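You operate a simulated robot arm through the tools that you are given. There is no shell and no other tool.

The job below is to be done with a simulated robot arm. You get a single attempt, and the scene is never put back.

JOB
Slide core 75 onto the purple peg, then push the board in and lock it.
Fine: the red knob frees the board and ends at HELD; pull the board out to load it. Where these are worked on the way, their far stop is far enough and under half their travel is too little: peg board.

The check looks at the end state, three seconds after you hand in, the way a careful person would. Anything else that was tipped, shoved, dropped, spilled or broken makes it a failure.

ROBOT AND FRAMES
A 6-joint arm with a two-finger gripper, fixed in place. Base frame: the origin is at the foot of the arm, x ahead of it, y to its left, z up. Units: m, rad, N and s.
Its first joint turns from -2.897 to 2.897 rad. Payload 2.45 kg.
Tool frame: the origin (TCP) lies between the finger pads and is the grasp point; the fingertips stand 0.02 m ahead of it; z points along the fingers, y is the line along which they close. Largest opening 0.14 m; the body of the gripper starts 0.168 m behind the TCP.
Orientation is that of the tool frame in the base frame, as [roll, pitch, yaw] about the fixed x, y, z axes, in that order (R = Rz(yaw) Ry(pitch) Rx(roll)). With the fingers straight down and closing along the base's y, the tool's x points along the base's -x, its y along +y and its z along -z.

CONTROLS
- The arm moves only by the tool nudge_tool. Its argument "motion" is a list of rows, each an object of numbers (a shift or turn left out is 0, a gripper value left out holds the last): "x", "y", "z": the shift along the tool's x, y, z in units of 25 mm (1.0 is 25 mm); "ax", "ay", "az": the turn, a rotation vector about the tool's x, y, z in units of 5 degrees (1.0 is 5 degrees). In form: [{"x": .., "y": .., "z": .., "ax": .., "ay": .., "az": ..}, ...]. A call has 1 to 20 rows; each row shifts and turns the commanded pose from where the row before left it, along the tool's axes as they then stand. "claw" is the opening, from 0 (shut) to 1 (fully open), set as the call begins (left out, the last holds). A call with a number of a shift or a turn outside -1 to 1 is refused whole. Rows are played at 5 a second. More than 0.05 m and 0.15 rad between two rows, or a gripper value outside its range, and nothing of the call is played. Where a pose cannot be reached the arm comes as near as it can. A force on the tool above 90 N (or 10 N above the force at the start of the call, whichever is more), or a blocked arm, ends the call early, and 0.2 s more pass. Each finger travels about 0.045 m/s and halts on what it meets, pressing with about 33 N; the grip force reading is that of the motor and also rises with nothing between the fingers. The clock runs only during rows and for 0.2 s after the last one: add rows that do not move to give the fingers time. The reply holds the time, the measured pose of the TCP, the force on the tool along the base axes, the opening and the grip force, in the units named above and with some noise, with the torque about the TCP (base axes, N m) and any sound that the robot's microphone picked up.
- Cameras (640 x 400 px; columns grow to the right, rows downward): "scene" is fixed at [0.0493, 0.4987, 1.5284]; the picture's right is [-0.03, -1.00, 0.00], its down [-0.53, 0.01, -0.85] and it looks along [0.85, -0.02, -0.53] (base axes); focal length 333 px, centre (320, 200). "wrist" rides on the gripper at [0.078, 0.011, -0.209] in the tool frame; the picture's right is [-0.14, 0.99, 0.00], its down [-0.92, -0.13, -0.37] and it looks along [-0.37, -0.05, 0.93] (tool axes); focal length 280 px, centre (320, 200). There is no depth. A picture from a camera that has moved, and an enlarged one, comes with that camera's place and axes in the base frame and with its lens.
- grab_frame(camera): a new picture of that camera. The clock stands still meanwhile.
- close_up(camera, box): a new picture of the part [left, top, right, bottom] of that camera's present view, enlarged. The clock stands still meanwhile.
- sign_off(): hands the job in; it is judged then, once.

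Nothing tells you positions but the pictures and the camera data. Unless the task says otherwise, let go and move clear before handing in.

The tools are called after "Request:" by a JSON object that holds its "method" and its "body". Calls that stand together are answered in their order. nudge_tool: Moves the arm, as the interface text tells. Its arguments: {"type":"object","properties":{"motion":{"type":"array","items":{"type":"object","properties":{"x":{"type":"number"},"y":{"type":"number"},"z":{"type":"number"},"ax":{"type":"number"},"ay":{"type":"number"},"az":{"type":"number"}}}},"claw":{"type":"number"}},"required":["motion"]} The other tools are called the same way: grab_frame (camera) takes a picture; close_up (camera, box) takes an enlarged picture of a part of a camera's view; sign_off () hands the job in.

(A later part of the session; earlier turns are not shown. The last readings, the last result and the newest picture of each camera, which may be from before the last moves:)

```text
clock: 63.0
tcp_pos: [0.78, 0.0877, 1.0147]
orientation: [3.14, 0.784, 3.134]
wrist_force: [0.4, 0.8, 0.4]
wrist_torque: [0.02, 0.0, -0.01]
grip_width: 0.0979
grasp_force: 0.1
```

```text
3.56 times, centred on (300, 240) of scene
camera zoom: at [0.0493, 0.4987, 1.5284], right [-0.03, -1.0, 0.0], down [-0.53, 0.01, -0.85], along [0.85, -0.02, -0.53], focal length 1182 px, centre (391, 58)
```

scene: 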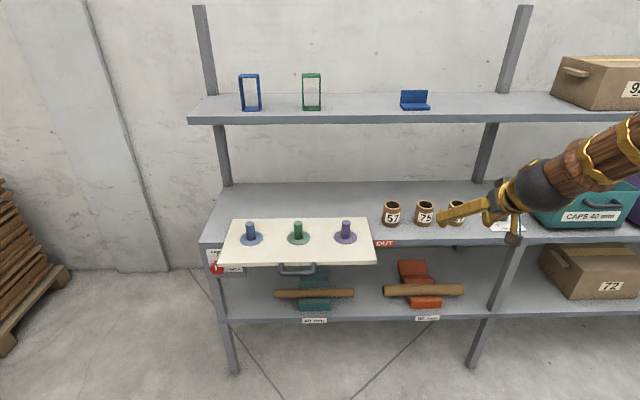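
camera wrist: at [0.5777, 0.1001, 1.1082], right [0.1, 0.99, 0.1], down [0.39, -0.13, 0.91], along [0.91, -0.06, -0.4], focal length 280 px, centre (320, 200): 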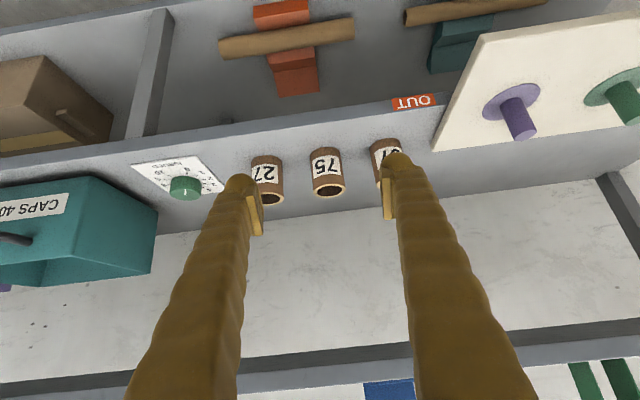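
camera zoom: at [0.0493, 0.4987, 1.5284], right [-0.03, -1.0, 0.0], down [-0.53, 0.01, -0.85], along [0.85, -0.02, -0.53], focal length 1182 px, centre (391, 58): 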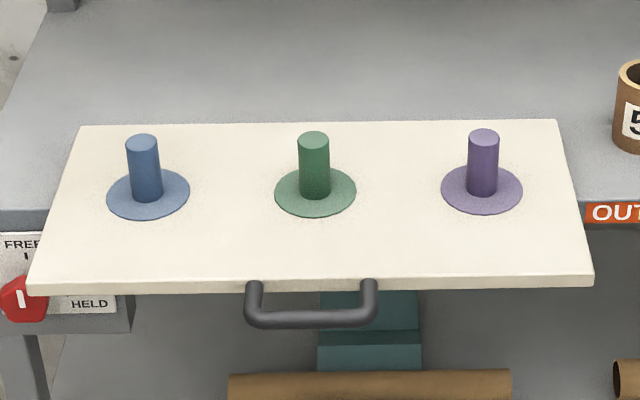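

Core 75's rim centre comes out near [1.057, 0.089, 0.884], with the shelf top at about 0.80. I'll come in along the tool axis to a standoff with a slightly narrower opening, to clear cores 57 and 27.

Request:
{"method": "nudge_tool", "body": {"motion": [{"z": 0.893, "x": -0.352}, {"z": 0.893, "x": -0.352}, {"z": 0.893, "x": -0.352}, {"z": 0.893, "x": -0.352}, {"z": 0.893, "x": -0.352}, {"z": 0.893, "x": -0.352}, {"z": 0.893, "x": -0.352}, {"z": 0.893, "x": -0.352}, {"z": 0.893, "x": -0.352}, {"z": 0.893, "x": -0.352, "y": 0.05}, {}], "claw": 0.643}}

Request:
{"method": "grab_frame", "body": {"camera": "wrist"}}

Request:
{"method": "close_up", "body": {"camera": "wrist", "box": [230, 80, 410, 240]}}

Request:
{"method": "grab_frame", "body": {"camera": "scene"}}

```text
clock: 65.4
tcp_pos: [0.9982, 0.086, 0.9191]
orientation: [3.139, 0.783, 3.134]
wrist_force: [0.6, -0.2, -0.3]
wrist_torque: [0.01, -0.05, 0.05]
grip_width: 0.0903
grasp_force: 0.0
```

```text
taken
camera wrist: at [0.7963, 0.0987, 1.0121], right [0.1, 0.99, 0.1], down [0.39, -0.13, 0.91], along [0.91, -0.06, -0.4], focal length 280 px, centre (320, 200)
```

wrist: 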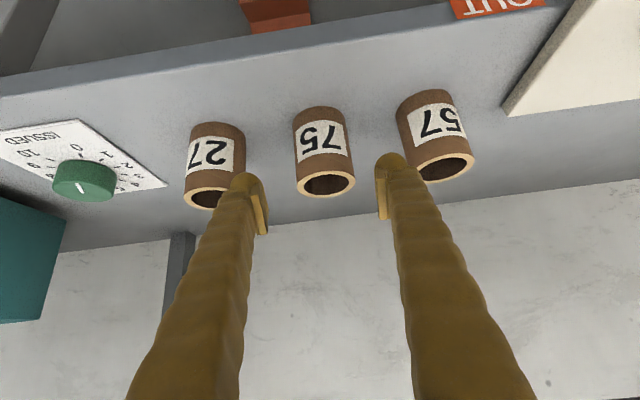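

```text
2.50 times, centred on (320, 160) of wrist
camera zoom: at [0.7963, 0.0987, 1.0121], right [0.1, 0.99, 0.1], down [0.39, -0.13, 0.91], along [0.91, -0.06, -0.4], focal length 701 px, centre (320, 300)
```

zoom: 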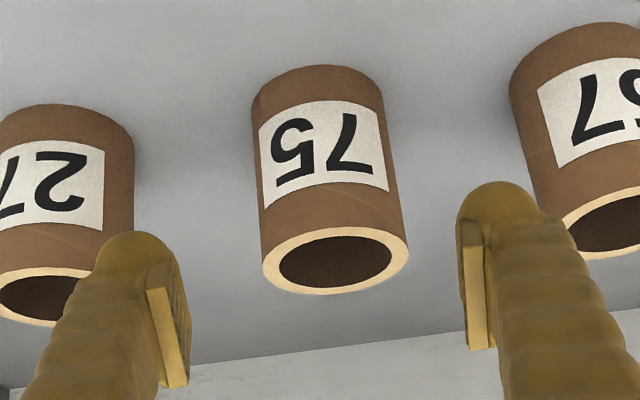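

```text
taken
```

scene: 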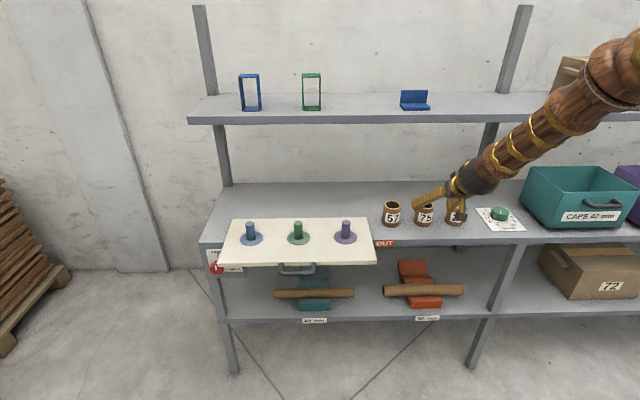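

Core 75 is centred between the fingers apart from about 4 mm in y. I'll correct that, advance along the tool axis, and close gently.

Request:
{"method": "nudge_tool", "body": {"motion": [{"y": 0.18}, {"z": 0.65}, {"z": 0.65}, {"z": 0.65}, {"z": 0.65}, {"z": 0.65}, {}]}}

Request:
{"method": "grab_frame", "body": {"camera": "wrist"}}

Request:
{"method": "close_up", "body": {"camera": "scene", "box": [360, 170, 500, 258]}}

```text
clock: 67.0
tcp_pos: [1.0559, 0.0897, 0.8626]
orientation: [3.14, 0.784, 3.135]
wrist_force: [-0.2, -0.7, 0.3]
wrist_torque: [0.01, 0.0, 0.02]
grip_width: 0.0903
grasp_force: 0.0
```

```text
taken
camera wrist: at [0.8534, 0.1024, 0.9546], right [0.1, 0.99, 0.1], down [0.39, -0.13, 0.91], along [0.91, -0.06, -0.4], focal length 280 px, centre (320, 200)
```

wrist: 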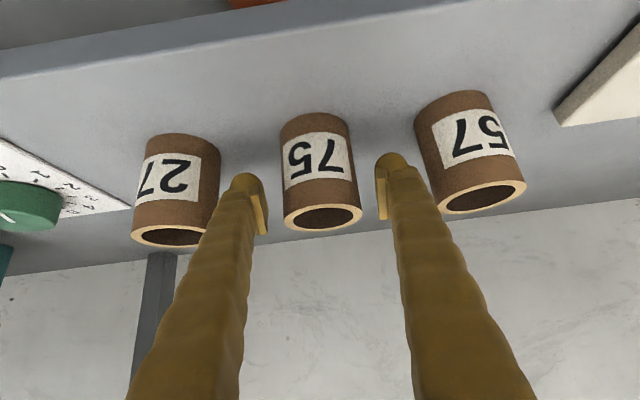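

```text
4.55 times, centred on (430, 214) of scene
camera zoom: at [0.0493, 0.4987, 1.5284], right [-0.03, -1.0, 0.0], down [-0.53, 0.01, -0.85], along [0.85, -0.02, -0.53], focal length 1512 px, centre (-180, 136)
```

zoom: 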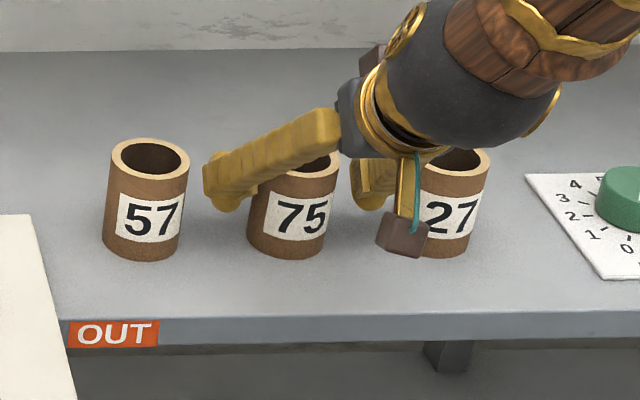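

The core sits about 1 cm deeper than the jaws' centre. I'll step forward and slightly down, then close on it.

Request:
{"method": "nudge_tool", "body": {"motion": [{"z": 0.212, "x": -0.071}, {"z": 0.212, "x": -0.071}, {}]}}

Request:
{"method": "nudge_tool", "body": {"motion": [{}, {}, {}, {}, {}], "claw": 0.2}}

Request:
{"method": "grab_frame", "body": {"camera": "wrist"}}

Request:
{"method": "close_up", "body": {"camera": "scene", "box": [360, 170, 500, 258]}}

```text
clock: 67.8
tcp_pos: [1.0656, 0.0897, 0.8573]
orientation: [3.137, 0.784, 3.131]
wrist_force: [0.3, 0.2, 0.8]
wrist_torque: [0.02, -0.02, -0.01]
grip_width: 0.09
grasp_force: 0.0
```

```text
clock: 69.0
tcp_pos: [1.0653, 0.0899, 0.8567]
orientation: [3.14, 0.783, 3.135]
wrist_force: [0.0, -1.4, 1.4]
wrist_torque: [-0.07, 0.02, -0.01]
grip_width: 0.0632
grasp_force: 32.5
```

```text
taken
camera wrist: at [0.8631, 0.1025, 0.9496], right [0.1, 0.99, 0.1], down [0.39, -0.13, 0.91], along [0.91, -0.06, -0.4], focal length 280 px, centre (320, 200)
```

wrist: 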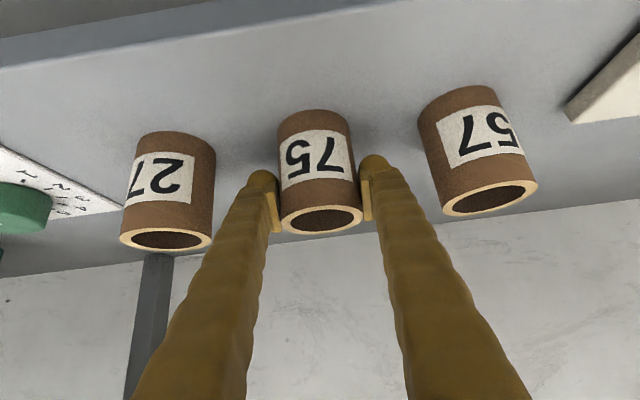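

```text
4.55 times, centred on (430, 214) of scene
camera zoom: at [0.0493, 0.4987, 1.5284], right [-0.03, -1.0, 0.0], down [-0.53, 0.01, -0.85], along [0.85, -0.02, -0.53], focal length 1512 px, centre (-180, 136)
```

zoom: 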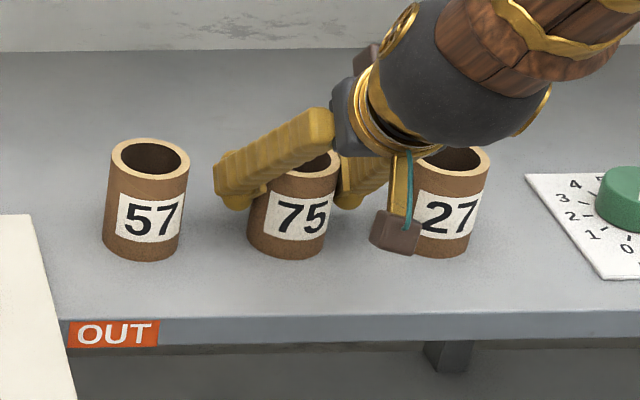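

Core 75 is gripped at 63 mm. I'll lift it straight up and check that it stays upright.

Request:
{"method": "nudge_tool", "body": {"motion": [{"x": -0.35, "z": -0.35}, {"x": -0.35, "z": -0.35}, {"x": -0.35, "z": -0.35}, {"x": -0.35, "z": -0.35}, {"x": -0.5, "z": -0.5}, {"x": -0.5, "z": -0.5}, {"x": -0.5, "z": -0.5}, {"x": -0.5, "z": -0.5}, {}], "claw": 0.1}}

Request:
{"method": "grab_frame", "body": {"camera": "wrist"}}

Request:
{"method": "close_up", "body": {"camera": "scene", "box": [330, 150, 510, 270]}}

```text
clock: 71.0
tcp_pos: [1.0665, 0.0899, 0.9777]
orientation: [3.14, 0.781, 3.135]
wrist_force: [0.6, 0.6, -0.9]
wrist_torque: [-0.02, 0.0, 0.02]
grip_width: 0.0634
grasp_force: 33.5
```

```text
taken
camera wrist: at [0.8643, 0.1028, 1.0711], right [0.1, 0.99, 0.1], down [0.39, -0.13, 0.91], along [0.91, -0.05, -0.4], focal length 280 px, centre (320, 200)
```

wrist: 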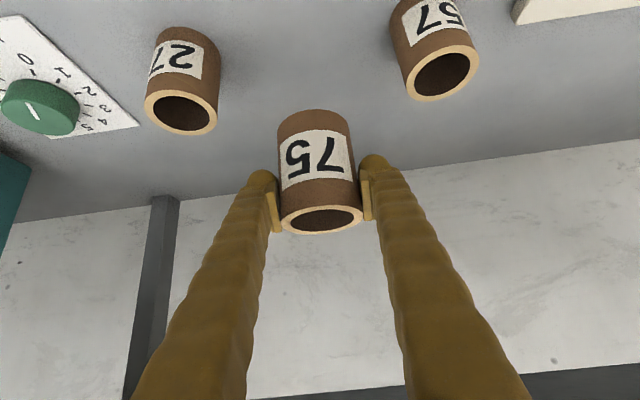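

```text
3.33 times, centred on (420, 210) of scene
camera zoom: at [0.0493, 0.4987, 1.5284], right [-0.03, -1.0, 0.0], down [-0.53, 0.01, -0.85], along [0.85, -0.02, -0.53], focal length 1108 px, centre (-13, 167)
```

zoom: 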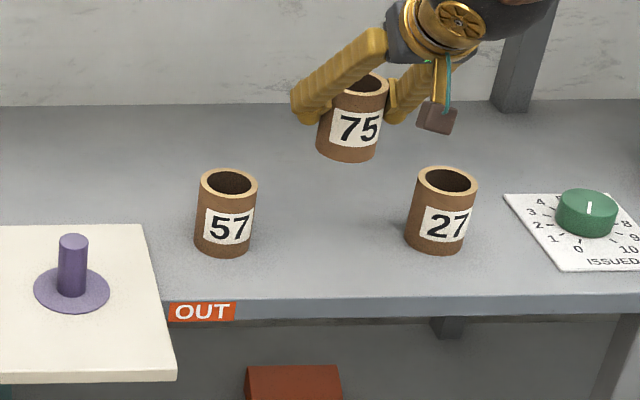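

The core hangs straight, its bottom at about z 0.92. The purple peg is now near [0.945, 0.387] with its top at about 0.893. I'll carry the core across to above the peg and check the alignment.

Request:
{"method": "nudge_tool", "body": {"motion": [{"x": -0.3, "z": -0.3}, {"y": 0.99, "x": 0.2863, "z": -0.2863}, {"y": 0.99, "x": 0.2863, "z": -0.2863}, {"y": 0.99, "x": 0.2863, "z": -0.2863}, {"y": 0.99, "x": 0.2863, "z": -0.2863}, {"y": 0.99, "x": 0.2863, "z": -0.2863}, {"y": 0.99, "x": 0.2863, "z": -0.2863}, {"y": 0.99, "x": 0.2863, "z": -0.2863}, {"y": 0.99, "x": 0.2863, "z": -0.2863}, {"y": 0.99, "x": 0.2863, "z": -0.2863}, {"y": 0.99, "x": 0.2863, "z": -0.2863}, {"y": 0.99, "x": 0.2863, "z": -0.2863}, {"y": 0.99, "x": 0.2863, "z": -0.2863}, {}, {}]}}

Request:
{"method": "grab_frame", "body": {"camera": "wrist"}}

Request:
{"method": "grab_frame", "body": {"camera": "scene"}}

Request:
{"method": "close_up", "body": {"camera": "scene", "box": [290, 170, 410, 260]}}

Request:
{"method": "close_up", "body": {"camera": "wrist", "box": [240, 60, 400, 240]}}

```text
clock: 74.2
tcp_pos: [0.9454, 0.3888, 0.9903]
orientation: [3.139, 0.785, 3.134]
wrist_force: [0.5, -0.5, -1.0]
wrist_torque: [0.02, -0.01, -0.03]
grip_width: 0.0635
grasp_force: 33.1
```

```text
taken
camera wrist: at [0.7435, 0.4012, 1.0839], right [0.1, 0.99, 0.1], down [0.39, -0.13, 0.91], along [0.91, -0.06, -0.4], focal length 280 px, centre (320, 200)
```

wrist: 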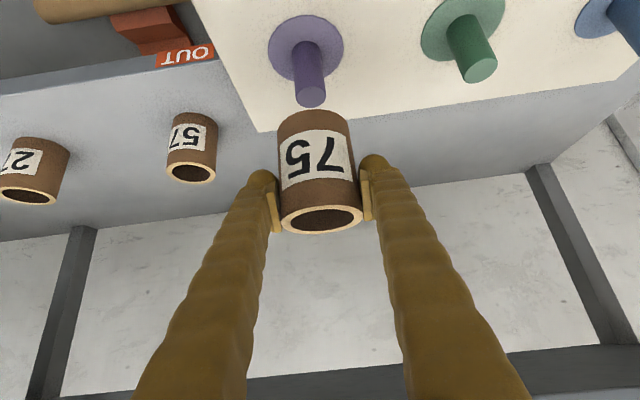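

```text
taken
```

scene: 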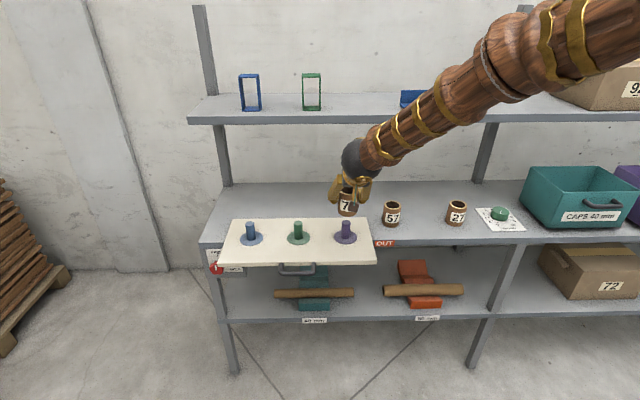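

```text
4.44 times, centred on (350, 215) of scene
camera zoom: at [0.0493, 0.4987, 1.5284], right [-0.03, -1.0, 0.0], down [-0.53, 0.01, -0.85], along [0.85, -0.02, -0.53], focal length 1478 px, centre (187, 133)
```

zoom: 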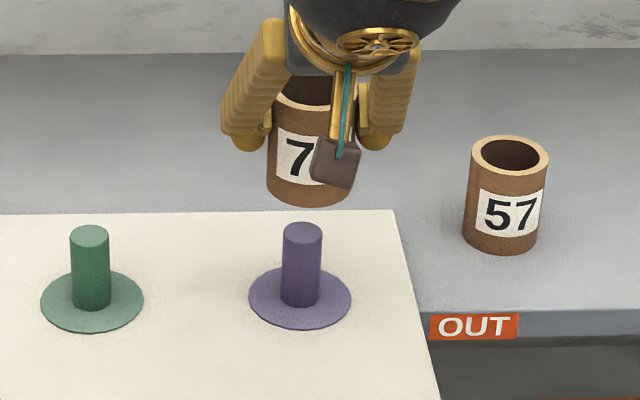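

```text
2.22 times, centred on (320, 150) of wrist
camera zoom: at [0.7435, 0.4012, 1.0839], right [0.1, 0.99, 0.1], down [0.39, -0.13, 0.91], along [0.91, -0.06, -0.4], focal length 623 px, centre (320, 311)
```

zoom: 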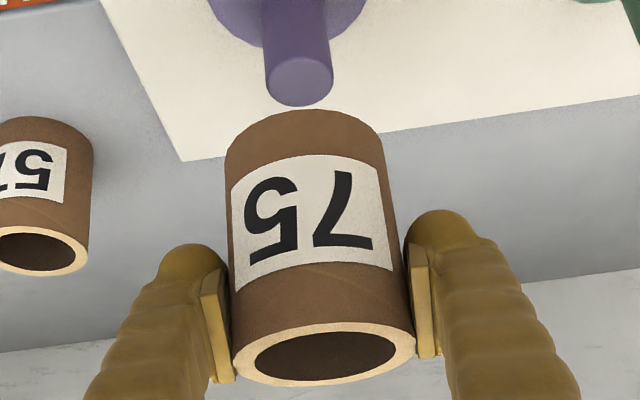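

The wrist view puts the core within a couple of millimetres of the peg axis, and the scene view suggests a small +y correction. The bore leaves about 9 mm all round. I'll shift 2 mm and lower to just above the peg for another look.

Request:
{"method": "nudge_tool", "body": {"motion": [{"y": 0.08}, {"x": 0.283, "z": 0.283}, {"x": 0.283, "z": 0.283}, {"x": 0.283, "z": 0.283}, {}]}}

Request:
{"method": "close_up", "body": {"camera": "scene", "box": [310, 190, 380, 250]}}

Request:
{"method": "close_up", "body": {"camera": "wrist", "box": [240, 40, 400, 240]}}

```text
clock: 75.4
tcp_pos: [0.9443, 0.3903, 0.9595]
orientation: [3.14, 0.785, 3.135]
wrist_force: [0.3, -0.1, -0.4]
wrist_torque: [0.02, -0.04, 0.02]
grip_width: 0.0633
grasp_force: 32.2
```

```text
6.67 times, centred on (345, 220) of scene
camera zoom: at [0.0493, 0.4987, 1.5284], right [-0.03, -1.0, 0.0], down [-0.53, 0.01, -0.85], along [0.85, -0.02, -0.53], focal length 2217 px, centre (153, 67)
```

zoom: 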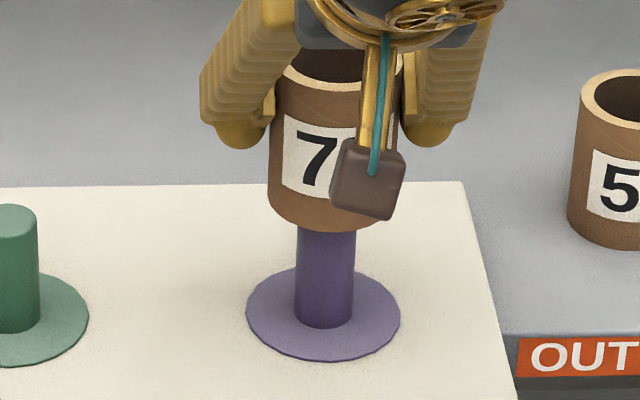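

```text
2.00 times, centred on (320, 140) of wrist
camera zoom: at [0.7431, 0.403, 1.053], right [0.1, 0.99, 0.1], down [0.39, -0.13, 0.91], along [0.91, -0.06, -0.4], focal length 561 px, centre (320, 320)
```

zoom: 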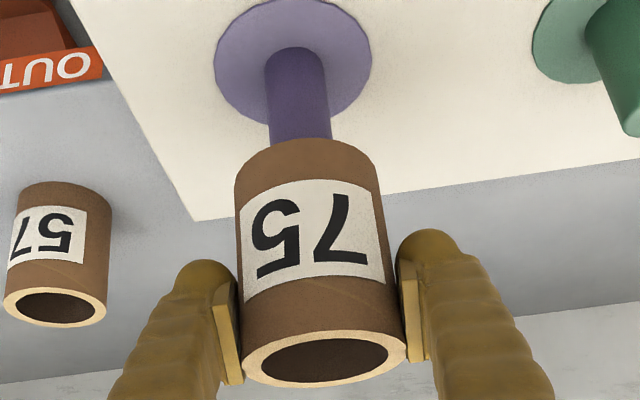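

Peg and core line up within about 2 mm in both views. I'll lower a little with an eye on the force, to confirm the core slips over the peg.

Request:
{"method": "nudge_tool", "body": {"motion": [{"x": 0.142, "z": 0.142}, {"x": 0.142, "z": 0.142}, {"x": 0.142, "z": 0.142}, {"x": 0.142, "z": 0.142}, {"x": 0.142, "z": 0.142}, {}]}}

Request:
{"method": "close_up", "body": {"camera": "scene", "box": [310, 190, 380, 250]}}

Request:
{"method": "close_up", "body": {"camera": "wrist", "box": [240, 40, 400, 240]}}

```text
clock: 76.8
tcp_pos: [0.9456, 0.3912, 0.9354]
orientation: [3.137, 0.785, 3.133]
wrist_force: [-1.6, 2.1, 33.3]
wrist_torque: [0.1, -0.88, 0.06]
grip_width: 0.0639
grasp_force: 32.6
```

```text
6.67 times, centred on (345, 220) of scene
camera zoom: at [0.0493, 0.4987, 1.5284], right [-0.03, -1.0, 0.0], down [-0.53, 0.01, -0.85], along [0.85, -0.02, -0.53], focal length 2217 px, centre (153, 67)
```

zoom: 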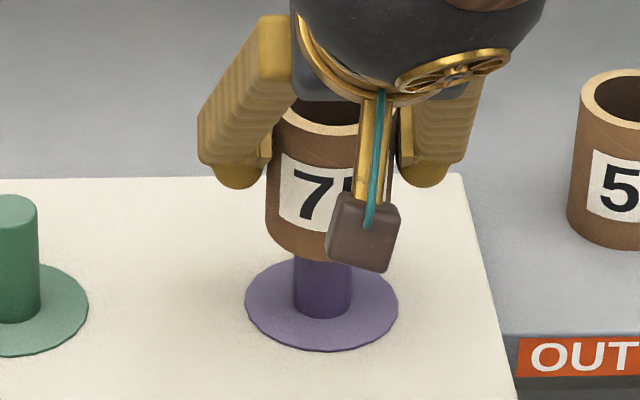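

```text
2.00 times, centred on (320, 140) of wrist
camera zoom: at [0.743, 0.4035, 1.0289], right [0.1, 0.99, 0.1], down [0.39, -0.13, 0.91], along [0.92, -0.05, -0.4], focal length 561 px, centre (320, 320)
```

zoom: 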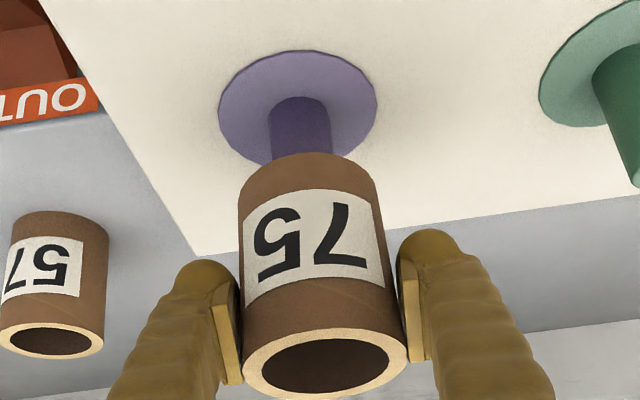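

The force rose to 33 N: the core's edge caught the top of the peg and nudged the board in by a few millimetres. I'll raise it and re-measure the alignment in x.

Request:
{"method": "nudge_tool", "body": {"motion": [{"x": -0.283, "z": -0.283}, {"x": -0.283, "z": -0.283}, {"x": -0.283, "z": -0.283}, {"x": -0.283, "z": -0.283}, {"x": -0.283, "z": -0.283}, {}]}}

Request:
{"method": "close_up", "body": {"camera": "scene", "box": [310, 180, 390, 250]}}

Request:
{"method": "close_up", "body": {"camera": "wrist", "box": [240, 0, 400, 240]}}

Request:
{"method": "close_up", "body": {"camera": "scene", "box": [210, 190, 390, 290]}}

```text
clock: 78.2
tcp_pos: [0.9459, 0.3909, 0.9843]
orientation: [3.14, 0.785, 3.136]
wrist_force: [0.2, 0.1, -0.4]
wrist_torque: [0.02, 0.05, -0.01]
grip_width: 0.0637
grasp_force: 33.2
```

```text
5.71 times, centred on (350, 215) of scene
camera zoom: at [0.0493, 0.4987, 1.5284], right [-0.03, -1.0, 0.0], down [-0.53, 0.01, -0.85], along [0.85, -0.02, -0.53], focal length 1900 px, centre (149, 114)
```

zoom: 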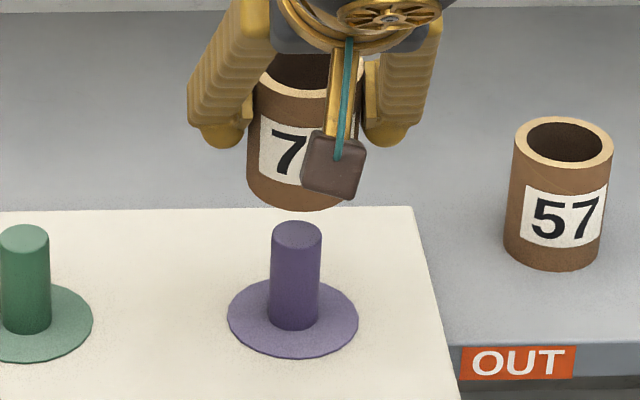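

```text
1.67 times, centred on (320, 120) of wrist
camera zoom: at [0.7431, 0.4038, 1.0771], right [0.1, 0.99, 0.1], down [0.39, -0.13, 0.91], along [0.91, -0.06, -0.4], focal length 467 px, centre (320, 333)
```

zoom: 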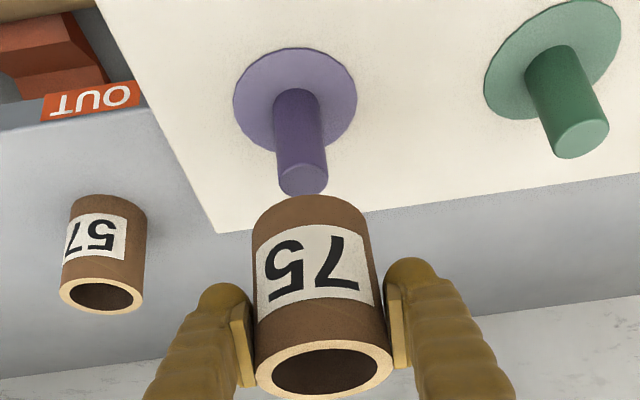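

```text
3.56 times, centred on (300, 240) of scene
camera zoom: at [0.0493, 0.4987, 1.5284], right [-0.03, -1.0, 0.0], down [-0.53, 0.01, -0.85], along [0.85, -0.02, -0.53], focal length 1182 px, centre (391, 58)
```

zoom: 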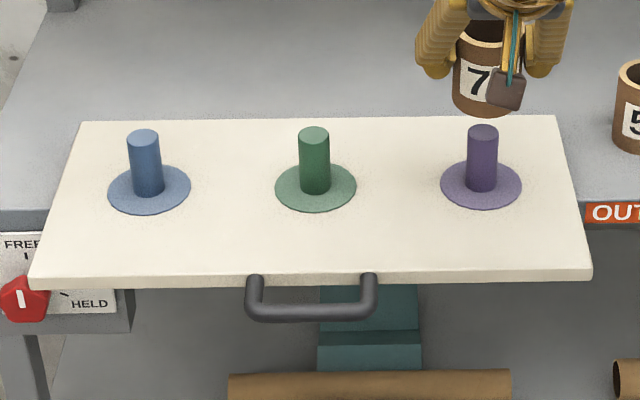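

Triangulating again puts the peg top near [0.9645, 0.390, 0.881], about 1.5 cm farther in than I first took it. The touch tipped the core by about 4.7° in the jaws. I'll turn the tool by the same angle to set it upright, shift +x, and re-check.

Request:
{"method": "nudge_tool", "body": {"motion": [{"ay": 0.47}, {"ay": 0.47}, {"x": -0.234, "z": 0.198}, {"x": -0.234, "z": 0.198}, {}]}}

Request:
{"method": "close_up", "body": {"camera": "scene", "box": [310, 170, 390, 250]}}

Request:
{"method": "close_up", "body": {"camera": "wrist", "box": [240, 0, 400, 240]}}

```text
clock: 79.4
tcp_pos: [0.9601, 0.3909, 0.984]
orientation: [3.139, 0.701, 3.133]
wrist_force: [0.1, 0.7, -1.2]
wrist_torque: [0.02, 0.03, 0.01]
grip_width: 0.0636
grasp_force: 33.0
```

```text
5.00 times, centred on (350, 210) of scene
camera zoom: at [0.0493, 0.4987, 1.5284], right [-0.03, -1.0, 0.0], down [-0.53, 0.01, -0.85], along [0.85, -0.02, -0.53], focal length 1663 px, centre (170, 150)
```

zoom: 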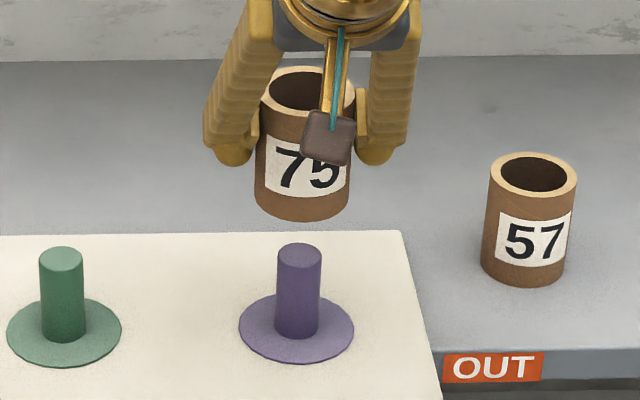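

```text
1.67 times, centred on (320, 120) of wrist
camera zoom: at [0.7661, 0.4037, 1.0943], right [0.11, 0.99, 0.09], down [0.47, -0.13, 0.88], along [0.88, -0.05, -0.48], focal length 467 px, centre (320, 333)
```

zoom: 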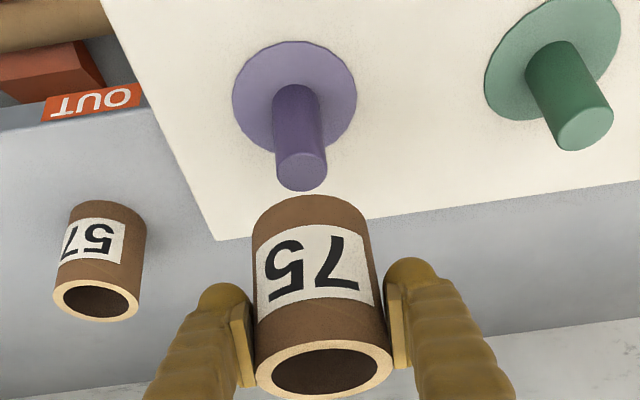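

Both views now show core and peg in line to within a few millimetres. I'll lower to just above the peg, then probe downward in a small step.

Request:
{"method": "nudge_tool", "body": {"motion": [{"x": 0.061, "z": -0.052}, {"x": 0.258, "z": 0.305}, {"x": 0.258, "z": 0.305}, {"x": 0.258, "z": 0.305}, {"x": 0.258, "z": 0.305}, {}]}}

Request:
{"method": "nudge_tool", "body": {"motion": [{"x": 0.103, "z": 0.122}, {"x": 0.103, "z": 0.122}, {"x": 0.103, "z": 0.122}, {}]}}

Request:
{"method": "close_up", "body": {"camera": "scene", "box": [310, 180, 390, 260]}}

Request:
{"method": "close_up", "body": {"camera": "wrist", "box": [240, 0, 400, 240]}}

```text
clock: 80.8
tcp_pos: [0.9596, 0.3898, 0.9445]
orientation: [3.139, 0.702, 3.134]
wrist_force: [0.7, 0.3, -0.7]
wrist_torque: [0.02, 0.0, 0.03]
grip_width: 0.0637
grasp_force: 33.2
```

```text
clock: 81.8
tcp_pos: [0.9598, 0.3909, 0.9319]
orientation: [3.14, 0.701, 3.134]
wrist_force: [0.0, -0.1, -1.6]
wrist_torque: [-0.01, 0.01, 0.0]
grip_width: 0.0635
grasp_force: 32.6
```

```text
5.00 times, centred on (350, 220) of scene
camera zoom: at [0.0493, 0.4987, 1.5284], right [-0.03, -1.0, 0.0], down [-0.53, 0.01, -0.85], along [0.85, -0.02, -0.53], focal length 1663 px, centre (170, 100)
```

zoom: 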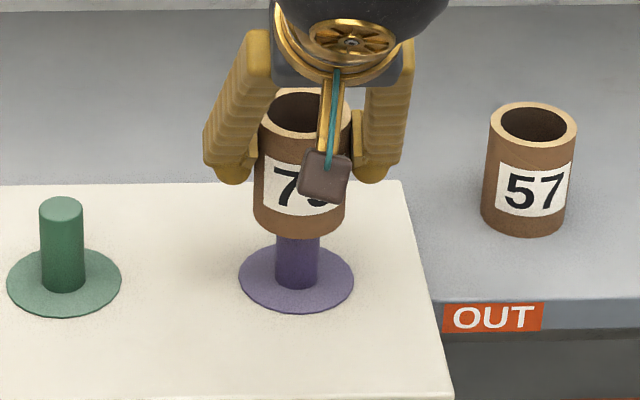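

```text
1.67 times, centred on (320, 120) of wrist
camera zoom: at [0.7653, 0.4033, 1.0419], right [0.11, 0.99, 0.09], down [0.47, -0.13, 0.88], along [0.88, -0.06, -0.48], focal length 467 px, centre (320, 333)
```

zoom: 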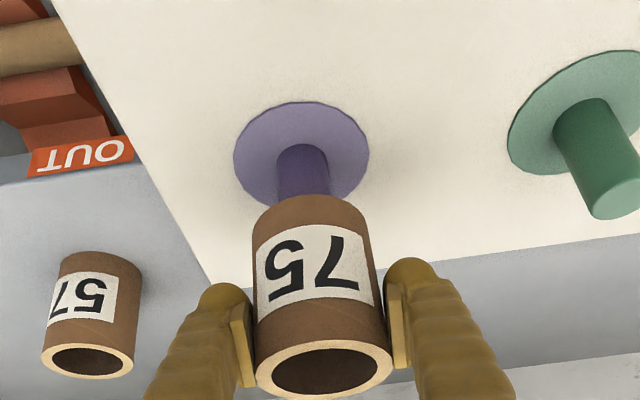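

There's no contact even below the height where it touched before, so the core is going over the peg. I'll continue down slowly.

Request:
{"method": "nudge_tool", "body": {"motion": [{"x": 0.103, "z": 0.122}, {"x": 0.103, "z": 0.122}, {"x": 0.103, "z": 0.122}, {"x": 0.103, "z": 0.122}, {}]}}

Request:
{"method": "nudge_tool", "body": {"motion": [{"x": 0.103, "z": 0.122}, {"x": 0.103, "z": 0.122}, {"x": 0.103, "z": 0.122}, {"x": 0.103, "z": 0.122}, {}]}}

Request:
{"method": "close_up", "body": {"camera": "scene", "box": [310, 180, 390, 260]}}

Request:
{"method": "close_up", "body": {"camera": "wrist", "box": [240, 0, 400, 240]}}

```text
clock: 83.0
tcp_pos: [0.9585, 0.3889, 0.9164]
orientation: [3.139, 0.702, 3.135]
wrist_force: [0.4, 0.7, -1.7]
wrist_torque: [-0.02, 0.0, -0.03]
grip_width: 0.0637
grasp_force: 33.5
```

```text
clock: 84.2
tcp_pos: [0.9581, 0.3909, 0.9004]
orientation: [3.14, 0.7, 3.134]
wrist_force: [0.0, -0.4, -1.2]
wrist_torque: [0.04, 0.04, -0.01]
grip_width: 0.0636
grasp_force: 33.1
```

```text
5.00 times, centred on (350, 220) of scene
camera zoom: at [0.0493, 0.4987, 1.5284], right [-0.03, -1.0, 0.0], down [-0.53, 0.01, -0.85], along [0.85, -0.02, -0.53], focal length 1663 px, centre (170, 100)
```

zoom: 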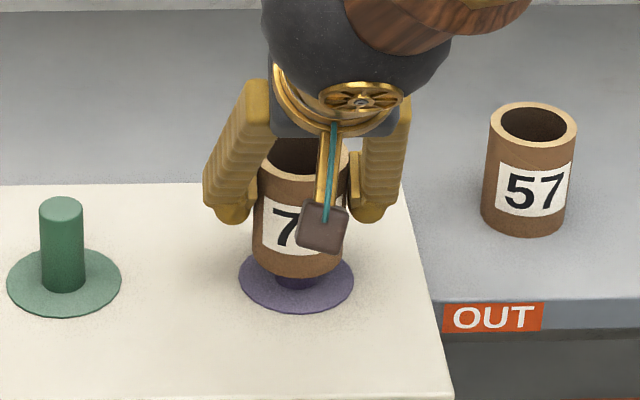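

```text
1.67 times, centred on (320, 120) of wrist
camera zoom: at [0.7643, 0.4031, 1.0104], right [0.11, 0.99, 0.09], down [0.47, -0.13, 0.88], along [0.88, -0.05, -0.48], focal length 467 px, centre (320, 333)
```

zoom: 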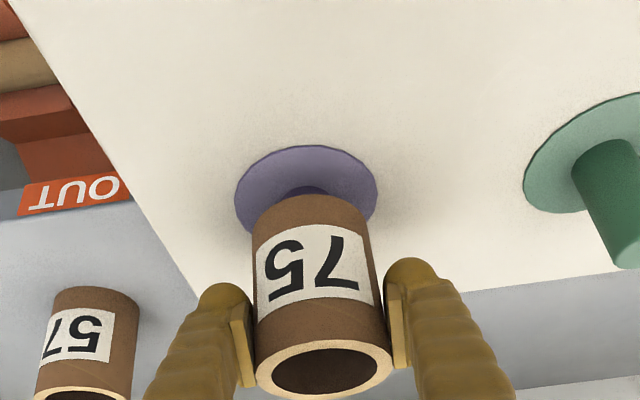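

The core is well down over the peg with no load, and about 2 cm remain. I'll keep lowering until it rests.

Request:
{"method": "nudge_tool", "body": {"motion": [{"x": 0.103, "z": 0.122}, {"x": 0.103, "z": 0.122}, {"x": 0.103, "z": 0.122}, {}]}}

Request:
{"method": "nudge_tool", "body": {"motion": [{"x": 0.077, "z": 0.092}, {}]}}

Request:
{"method": "nudge_tool", "body": {"motion": [{"x": 0.077, "z": 0.092}, {}]}}

Request:
{"method": "close_up", "body": {"camera": "scene", "box": [310, 180, 390, 260]}}

Request:
{"method": "close_up", "body": {"camera": "wrist", "box": [240, 0, 400, 240]}}

```text
clock: 85.2
tcp_pos: [0.9581, 0.3904, 0.8897]
orientation: [3.141, 0.701, 3.136]
wrist_force: [-0.8, -0.7, -0.8]
wrist_torque: [-0.03, 0.0, -0.01]
grip_width: 0.0639
grasp_force: 32.8
```

```text
clock: 85.8
tcp_pos: [0.9579, 0.3923, 0.8863]
orientation: [3.141, 0.702, 3.134]
wrist_force: [0.6, 0.3, -0.2]
wrist_torque: [0.02, 0.01, 0.03]
grip_width: 0.0636
grasp_force: 33.3
```

```text
clock: 86.4
tcp_pos: [0.9583, 0.3897, 0.8829]
orientation: [3.14, 0.701, 3.134]
wrist_force: [0.1, -0.7, -0.8]
wrist_torque: [-0.01, -0.01, 0.02]
grip_width: 0.0634
grasp_force: 33.0
```

```text
5.00 times, centred on (350, 220) of scene
camera zoom: at [0.0493, 0.4987, 1.5284], right [-0.03, -1.0, 0.0], down [-0.53, 0.01, -0.85], along [0.85, -0.02, -0.53], focal length 1663 px, centre (170, 100)
```

zoom: 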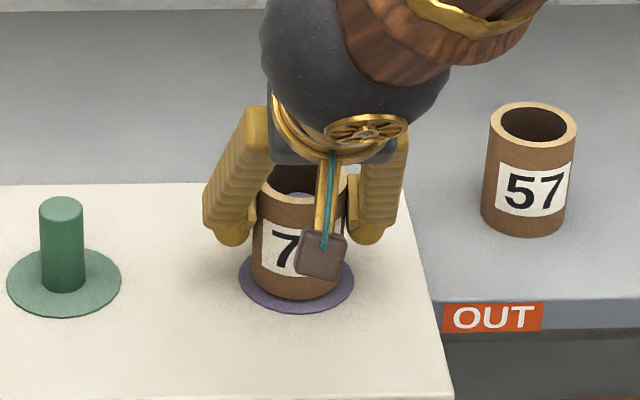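

```text
1.67 times, centred on (320, 120) of wrist
camera zoom: at [0.7644, 0.403, 0.9925], right [0.11, 0.99, 0.09], down [0.47, -0.13, 0.88], along [0.88, -0.05, -0.48], focal length 467 px, centre (320, 333)
```

zoom: 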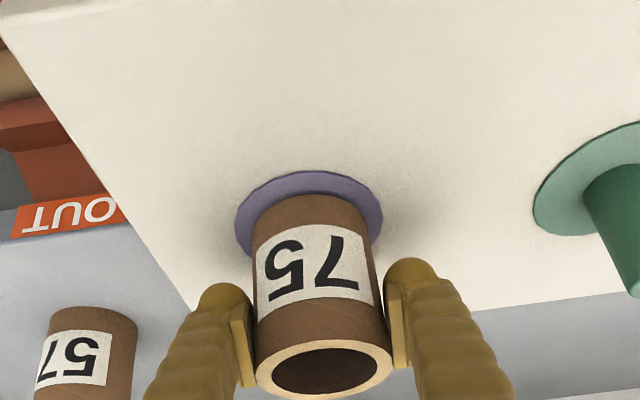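

The peg shows inside the bore and the core is almost down. I'll take a few more small steps until it touches the disc.

Request:
{"method": "nudge_tool", "body": {"motion": [{"x": 0.065, "z": 0.076}, {}]}}

Request:
{"method": "nudge_tool", "body": {"motion": [{"x": 0.052, "z": 0.061}, {}]}}

Request:
{"method": "nudge_tool", "body": {"motion": [{"x": 0.039, "z": 0.046}, {}]}}

```text
clock: 87.0
tcp_pos: [0.9582, 0.3908, 0.8795]
orientation: [3.14, 0.701, 3.136]
wrist_force: [-0.4, -0.2, -0.9]
wrist_torque: [-0.03, 0.01, 0.0]
grip_width: 0.0636
grasp_force: 33.5
```

```text
clock: 87.6
tcp_pos: [0.9562, 0.3904, 0.8778]
orientation: [3.14, 0.701, 3.135]
wrist_force: [0.3, -0.6, -0.8]
wrist_torque: [0.0, -0.02, 0.01]
grip_width: 0.0635
grasp_force: 32.7
```

```text
clock: 88.2
tcp_pos: [0.9574, 0.3912, 0.8765]
orientation: [-3.142, 0.703, 3.135]
wrist_force: [0.3, -1.0, -0.5]
wrist_torque: [-0.05, -0.01, 0.01]
grip_width: 0.0636
grasp_force: 33.2
```

Request:
{"method": "close_up", "body": {"camera": "scene", "box": [320, 200, 370, 250]}}

Request:
{"method": "close_up", "body": {"camera": "wrist", "box": [260, 80, 400, 240]}}

Request:
{"method": "nudge_tool", "body": {"motion": [{"x": 0.052, "z": 0.061}, {}]}}

Request:
{"method": "nudge_tool", "body": {"motion": [{"x": 0.052, "z": 0.061}, {}]}}

```text
8.00 times, centred on (345, 225) of scene
camera zoom: at [0.0493, 0.4987, 1.5284], right [-0.03, -1.0, 0.0], down [-0.53, 0.01, -0.85], along [0.85, -0.02, -0.53], focal length 2660 px, centre (120, 0)
```

zoom: 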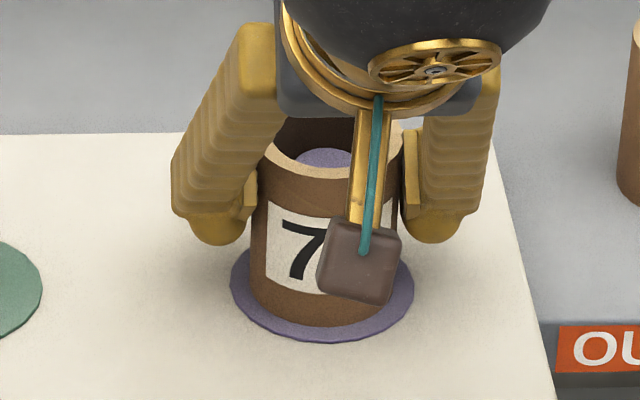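

```text
2.50 times, centred on (330, 160) of wrist
camera zoom: at [0.7638, 0.4034, 0.9871], right [0.11, 0.99, 0.09], down [0.47, -0.13, 0.88], along [0.88, -0.05, -0.48], focal length 701 px, centre (295, 300)
```

zoom: 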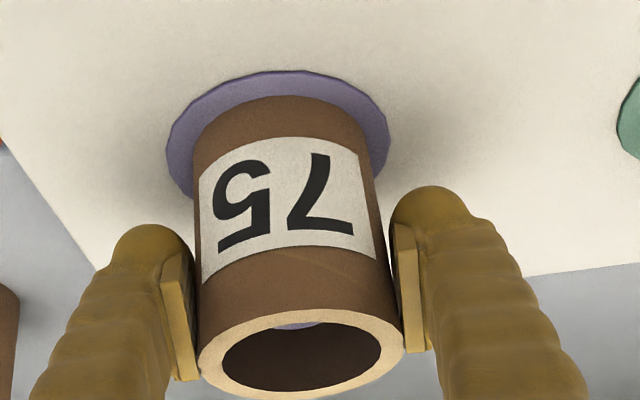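

```text
clock: 88.8
tcp_pos: [0.9582, 0.3896, 0.8765]
orientation: [3.138, 0.702, 3.135]
wrist_force: [0.3, 1.0, 13.5]
wrist_torque: [0.06, 0.31, -0.02]
grip_width: 0.0637
grasp_force: 32.7
```

```text
clock: 89.4
tcp_pos: [0.9585, 0.3908, 0.8748]
orientation: [3.138, 0.703, 3.134]
wrist_force: [1.2, -5.9, 38.9]
wrist_torque: [0.34, 0.61, 0.03]
grip_width: 0.064
grasp_force: 33.7
```

The core has seated, with force building at the disc. I'll ease the load, open the jaws, and back straight out along the tool axis.

Request:
{"method": "nudge_tool", "body": {"motion": [{"x": -0.045, "z": -0.053}, {}]}}

Request:
{"method": "nudge_tool", "body": {"motion": [{}, {}, {}, {}, {}], "claw": 0.66}}

Request:
{"method": "nudge_tool", "body": {"motion": [{"z": -0.5}, {"z": -0.7}, {"z": -1}, {"z": -1}, {"z": -1}, {"z": -1}, {"z": -1}]}}

Request:
{"method": "grab_frame", "body": {"camera": "wrist"}}

Request:
{"method": "close_up", "body": {"camera": "scene", "box": [210, 180, 410, 300]}}

```text
clock: 90.0
tcp_pos: [0.9579, 0.3907, 0.8754]
orientation: [3.139, 0.703, 3.135]
wrist_force: [2.0, -4.5, 28.3]
wrist_torque: [0.43, 0.1, -0.07]
grip_width: 0.0639
grasp_force: 33.0
```

```text
clock: 91.2
tcp_pos: [0.9586, 0.3916, 0.8745]
orientation: [3.14, 0.701, 3.134]
wrist_force: [0.4, -0.7, 0.5]
wrist_torque: [-0.04, -0.04, 0.01]
grip_width: 0.0925
grasp_force: 0.1
```

```text
clock: 92.8
tcp_pos: [0.8585, 0.3907, 0.9929]
orientation: [3.14, 0.7, 3.134]
wrist_force: [0.4, -0.4, 0.1]
wrist_torque: [-0.02, 0.01, -0.03]
grip_width: 0.0924
grasp_force: 0.0
```

```text
taken
camera wrist: at [0.6647, 0.4026, 1.103], right [0.11, 0.99, 0.09], down [0.47, -0.13, 0.88], along [0.88, -0.05, -0.48], focal length 280 px, centre (320, 200)
```

wrist: 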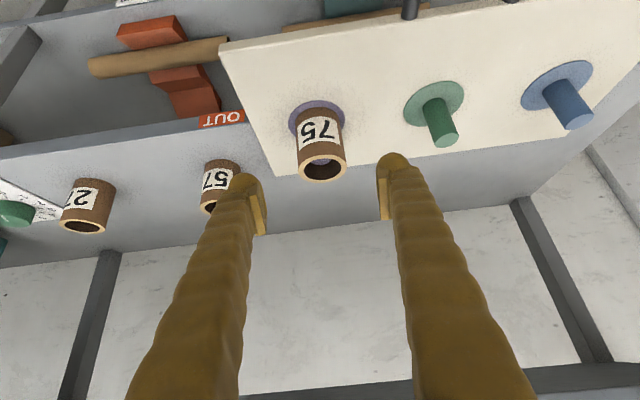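

```text
3.20 times, centred on (310, 240) of scene
camera zoom: at [0.0493, 0.4987, 1.5284], right [-0.03, -1.0, 0.0], down [-0.53, 0.01, -0.85], along [0.85, -0.02, -0.53], focal length 1064 px, centre (352, 72)
```

zoom: 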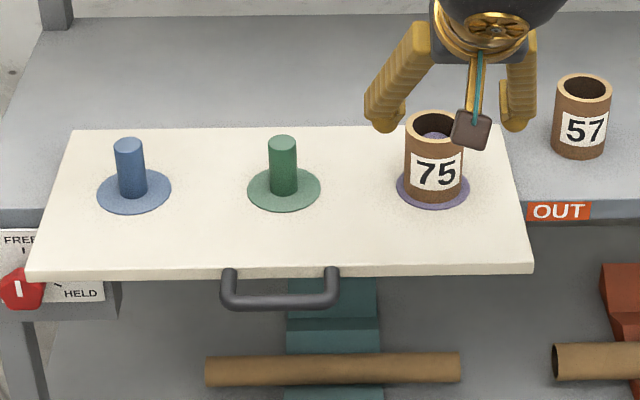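

Core 75 is seated on the purple peg and standing straight. I'll withdraw, move in front of the handle, and set the tool back to the handle-gripping attitude.

Request:
{"method": "nudge_tool", "body": {"motion": [{"x": 0.7, "z": -0.59, "y": 0.3}, {"x": 0.7, "z": -0.59, "y": 0.91}, {"x": 0.7, "z": -0.59, "y": 0.91}, {"x": 0.7, "z": -0.59, "y": 0.91}, {"x": 0.7, "z": -0.59, "y": 0.91}, {"x": 0.7, "z": -0.59, "y": 0.91}, {"x": 0.7, "z": -0.59, "y": 0.91}, {"y": 0.6}, {"ay": -0.99}, {"ay": -0.99}, {"ay": -0.99}, {"ay": -0.99}], "claw": 0.45}}

Request:
{"method": "nudge_tool", "body": {"motion": [{"az": -1}, {"az": -1}, {"az": -1}, {"az": -1}, {"az": -1}, {"az": -1}, {"az": -1}, {"az": -1}, {"az": -1}, {"az": -1}, {"az": -1}, {"az": -1}, {"az": -1}, {"az": -1}, {"az": -1}, {"az": -1}, {"az": -1}, {"az": -1}]}}

Request:
{"method": "grab_frame", "body": {"camera": "wrist"}}

```text
clock: 95.4
tcp_pos: [0.6972, 0.5529, 0.9937]
orientation: [3.138, 1.049, 3.13]
wrist_force: [0.1, -0.6, 0.2]
wrist_torque: [0.02, -0.04, 0.01]
grip_width: 0.0631
grasp_force: 0.1
```

```text
clock: 99.2
tcp_pos: [0.6988, 0.5532, 0.9935]
orientation: [-2.096, -0.002, -1.577]
wrist_force: [0.0, 0.5, -0.6]
wrist_torque: [0.0, 0.02, -0.01]
grip_width: 0.0633
grasp_force: 0.1
```

```text
taken
camera wrist: at [0.5116, 0.4751, 1.0891], right [-0.5, 0.14, -0.86], down [-0.25, 0.92, 0.3], along [0.83, 0.36, -0.42], focal length 280 px, centre (320, 200)
```

wrist: 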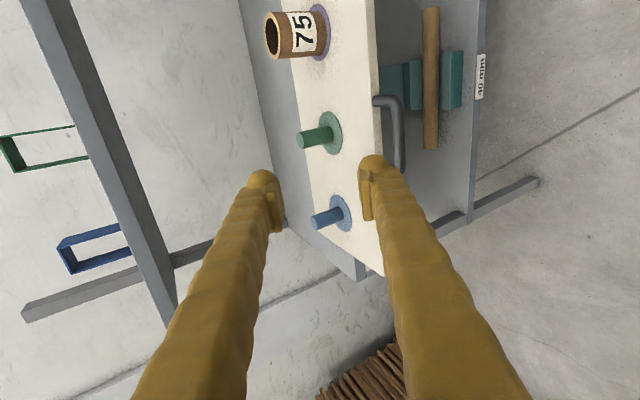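

I'm in front of the handle and above it. I'll go down first, then forward to a standoff, and measure where the bar is.

Request:
{"method": "nudge_tool", "body": {"motion": [{"z": 0.497, "y": 0.86, "x": 0.16}, {"z": 0.497, "y": 0.86}, {"z": 0.497, "y": 0.86}, {"z": 0.497, "y": 0.86}, {"z": 0.497, "y": 0.86}, {"z": 0.497, "y": 0.86}, {"z": 0.62, "y": -0.36}, {"z": 0.62, "y": -0.36}, {}]}}

Request:
{"method": "close_up", "body": {"camera": "wrist", "box": [240, 90, 400, 240]}}

```text
clock: 101.2
tcp_pos: [0.733, 0.5475, 0.8447]
orientation: [-2.095, 0.002, -1.575]
wrist_force: [0.4, 0.0, 0.7]
wrist_torque: [-0.01, 0.01, 0.0]
grip_width: 0.0631
grasp_force: 0.0
```

```text
2.67 times, centred on (320, 165) of wrist
camera zoom: at [0.547, 0.4708, 0.9398], right [-0.49, 0.14, -0.86], down [-0.25, 0.92, 0.3], along [0.83, 0.36, -0.42], focal length 748 px, centre (320, 293)
```

zoom: 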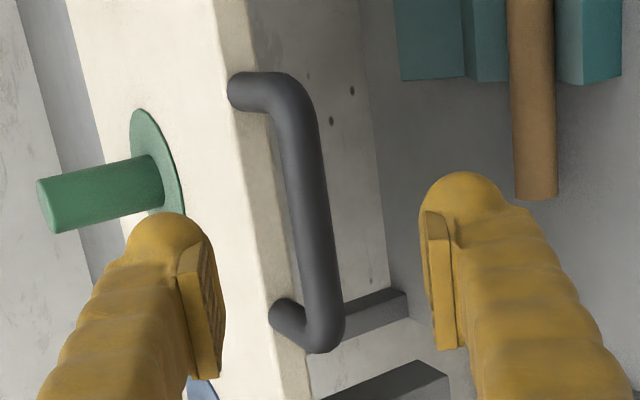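

The bar is at x ≈ 0.796 and the tool is nearly in line with it. I'll move in and grip it.

Request:
{"method": "nudge_tool", "body": {"motion": [{"y": -0.16, "z": 0.3}, {"z": 0.5}, {"z": 0.5}, {"z": 0.5}, {"z": 0.5}, {"z": 0.355}, {}]}}

Request:
{"method": "close_up", "body": {"camera": "wrist", "box": [220, 90, 420, 270]}}

Request:
{"method": "nudge_tool", "body": {"motion": [{}, {}, {}, {}, {}], "claw": 0}}

Request:
{"method": "close_up", "body": {"camera": "wrist", "box": [220, 90, 420, 270]}}

```text
clock: 102.8
tcp_pos: [0.7939, 0.5463, 0.8148]
orientation: [-2.094, 0.003, -1.576]
wrist_force: [-0.8, -0.2, 0.5]
wrist_torque: [-0.02, -0.03, -0.02]
grip_width: 0.063
grasp_force: 0.1
```

```text
2.22 times, centred on (320, 180) of wrist
camera zoom: at [0.6075, 0.4705, 0.9097], right [-0.49, 0.14, -0.86], down [-0.25, 0.92, 0.3], along [0.83, 0.36, -0.42], focal length 623 px, centre (320, 244)
```

zoom: 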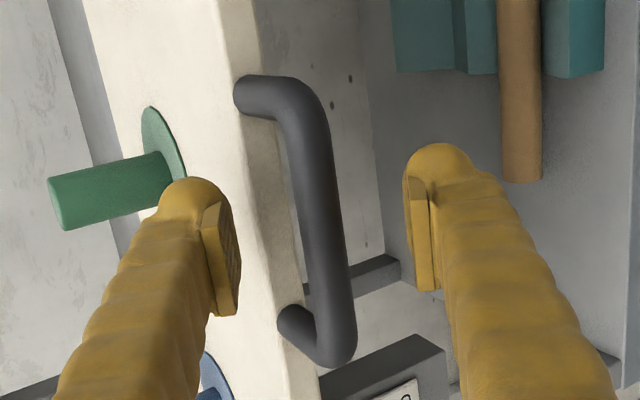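

```text
clock: 104.0
tcp_pos: [0.7945, 0.5473, 0.8137]
orientation: [-2.097, 0.003, -1.575]
wrist_force: [-1.2, 1.4, -8.8]
wrist_torque: [-0.35, 0.01, 0.24]
grip_width: 0.0116
grasp_force: 38.2
```

```text
2.22 times, centred on (320, 180) of wrist
camera zoom: at [0.6072, 0.4704, 0.9093], right [-0.5, 0.14, -0.86], down [-0.25, 0.92, 0.3], along [0.83, 0.36, -0.42], focal length 623 px, centre (320, 244)
```

zoom: 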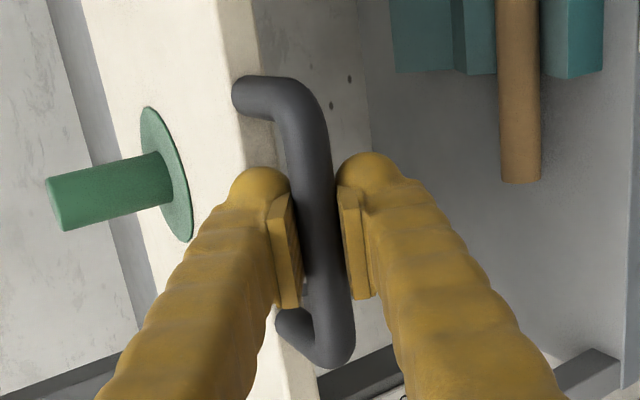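

The bar is gripped again. I'll push the board in smoothly so the core isn't disturbed.

Request:
{"method": "nudge_tool", "body": {"motion": [{"z": 0.2, "y": -0.115}, {"z": 0.346, "y": -0.2}, {"z": 0.346, "y": -0.2}, {"z": 0.346, "y": -0.2}, {"z": 0.346, "y": -0.2}, {"z": 0.346, "y": -0.2}, {"z": 0.346, "y": -0.2}, {}]}}

Request:
{"method": "close_up", "body": {"camera": "scene", "box": [200, 170, 420, 300]}}

Request:
{"method": "grab_frame", "body": {"camera": "wrist"}}

```text
clock: 105.8
tcp_pos: [0.8578, 0.5474, 0.8136]
orientation: [-2.095, 0.001, -1.577]
wrist_force: [-0.8, -9.5, -33.4]
wrist_torque: [-0.35, 0.07, 0.2]
grip_width: 0.0114
grasp_force: 39.2
```

```text
2.91 times, centred on (310, 235) of scene
camera zoom: at [0.0493, 0.4987, 1.5284], right [-0.03, -1.0, 0.0], down [-0.53, 0.01, -0.85], along [0.85, -0.02, -0.53], focal length 968 px, centre (349, 98)
```

zoom: 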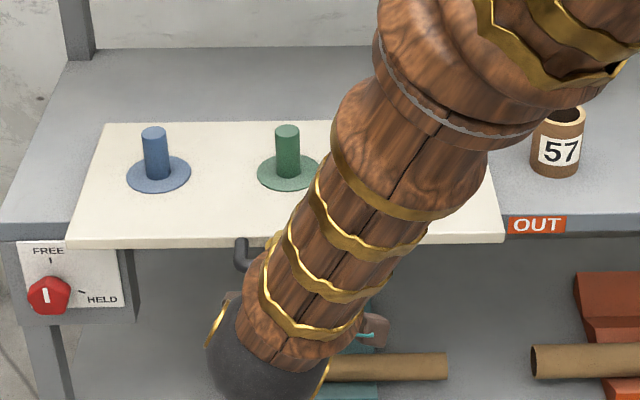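

```text
taken
camera wrist: at [0.6719, 0.4706, 0.9096], right [-0.5, 0.14, -0.86], down [-0.25, 0.92, 0.3], along [0.83, 0.36, -0.42], focal length 280 px, centre (320, 200)
```

wrist: 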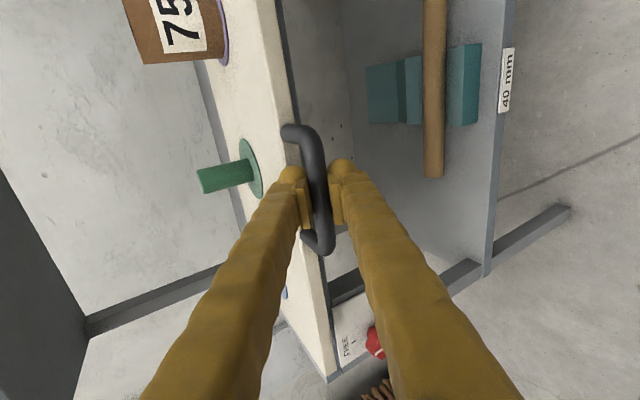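

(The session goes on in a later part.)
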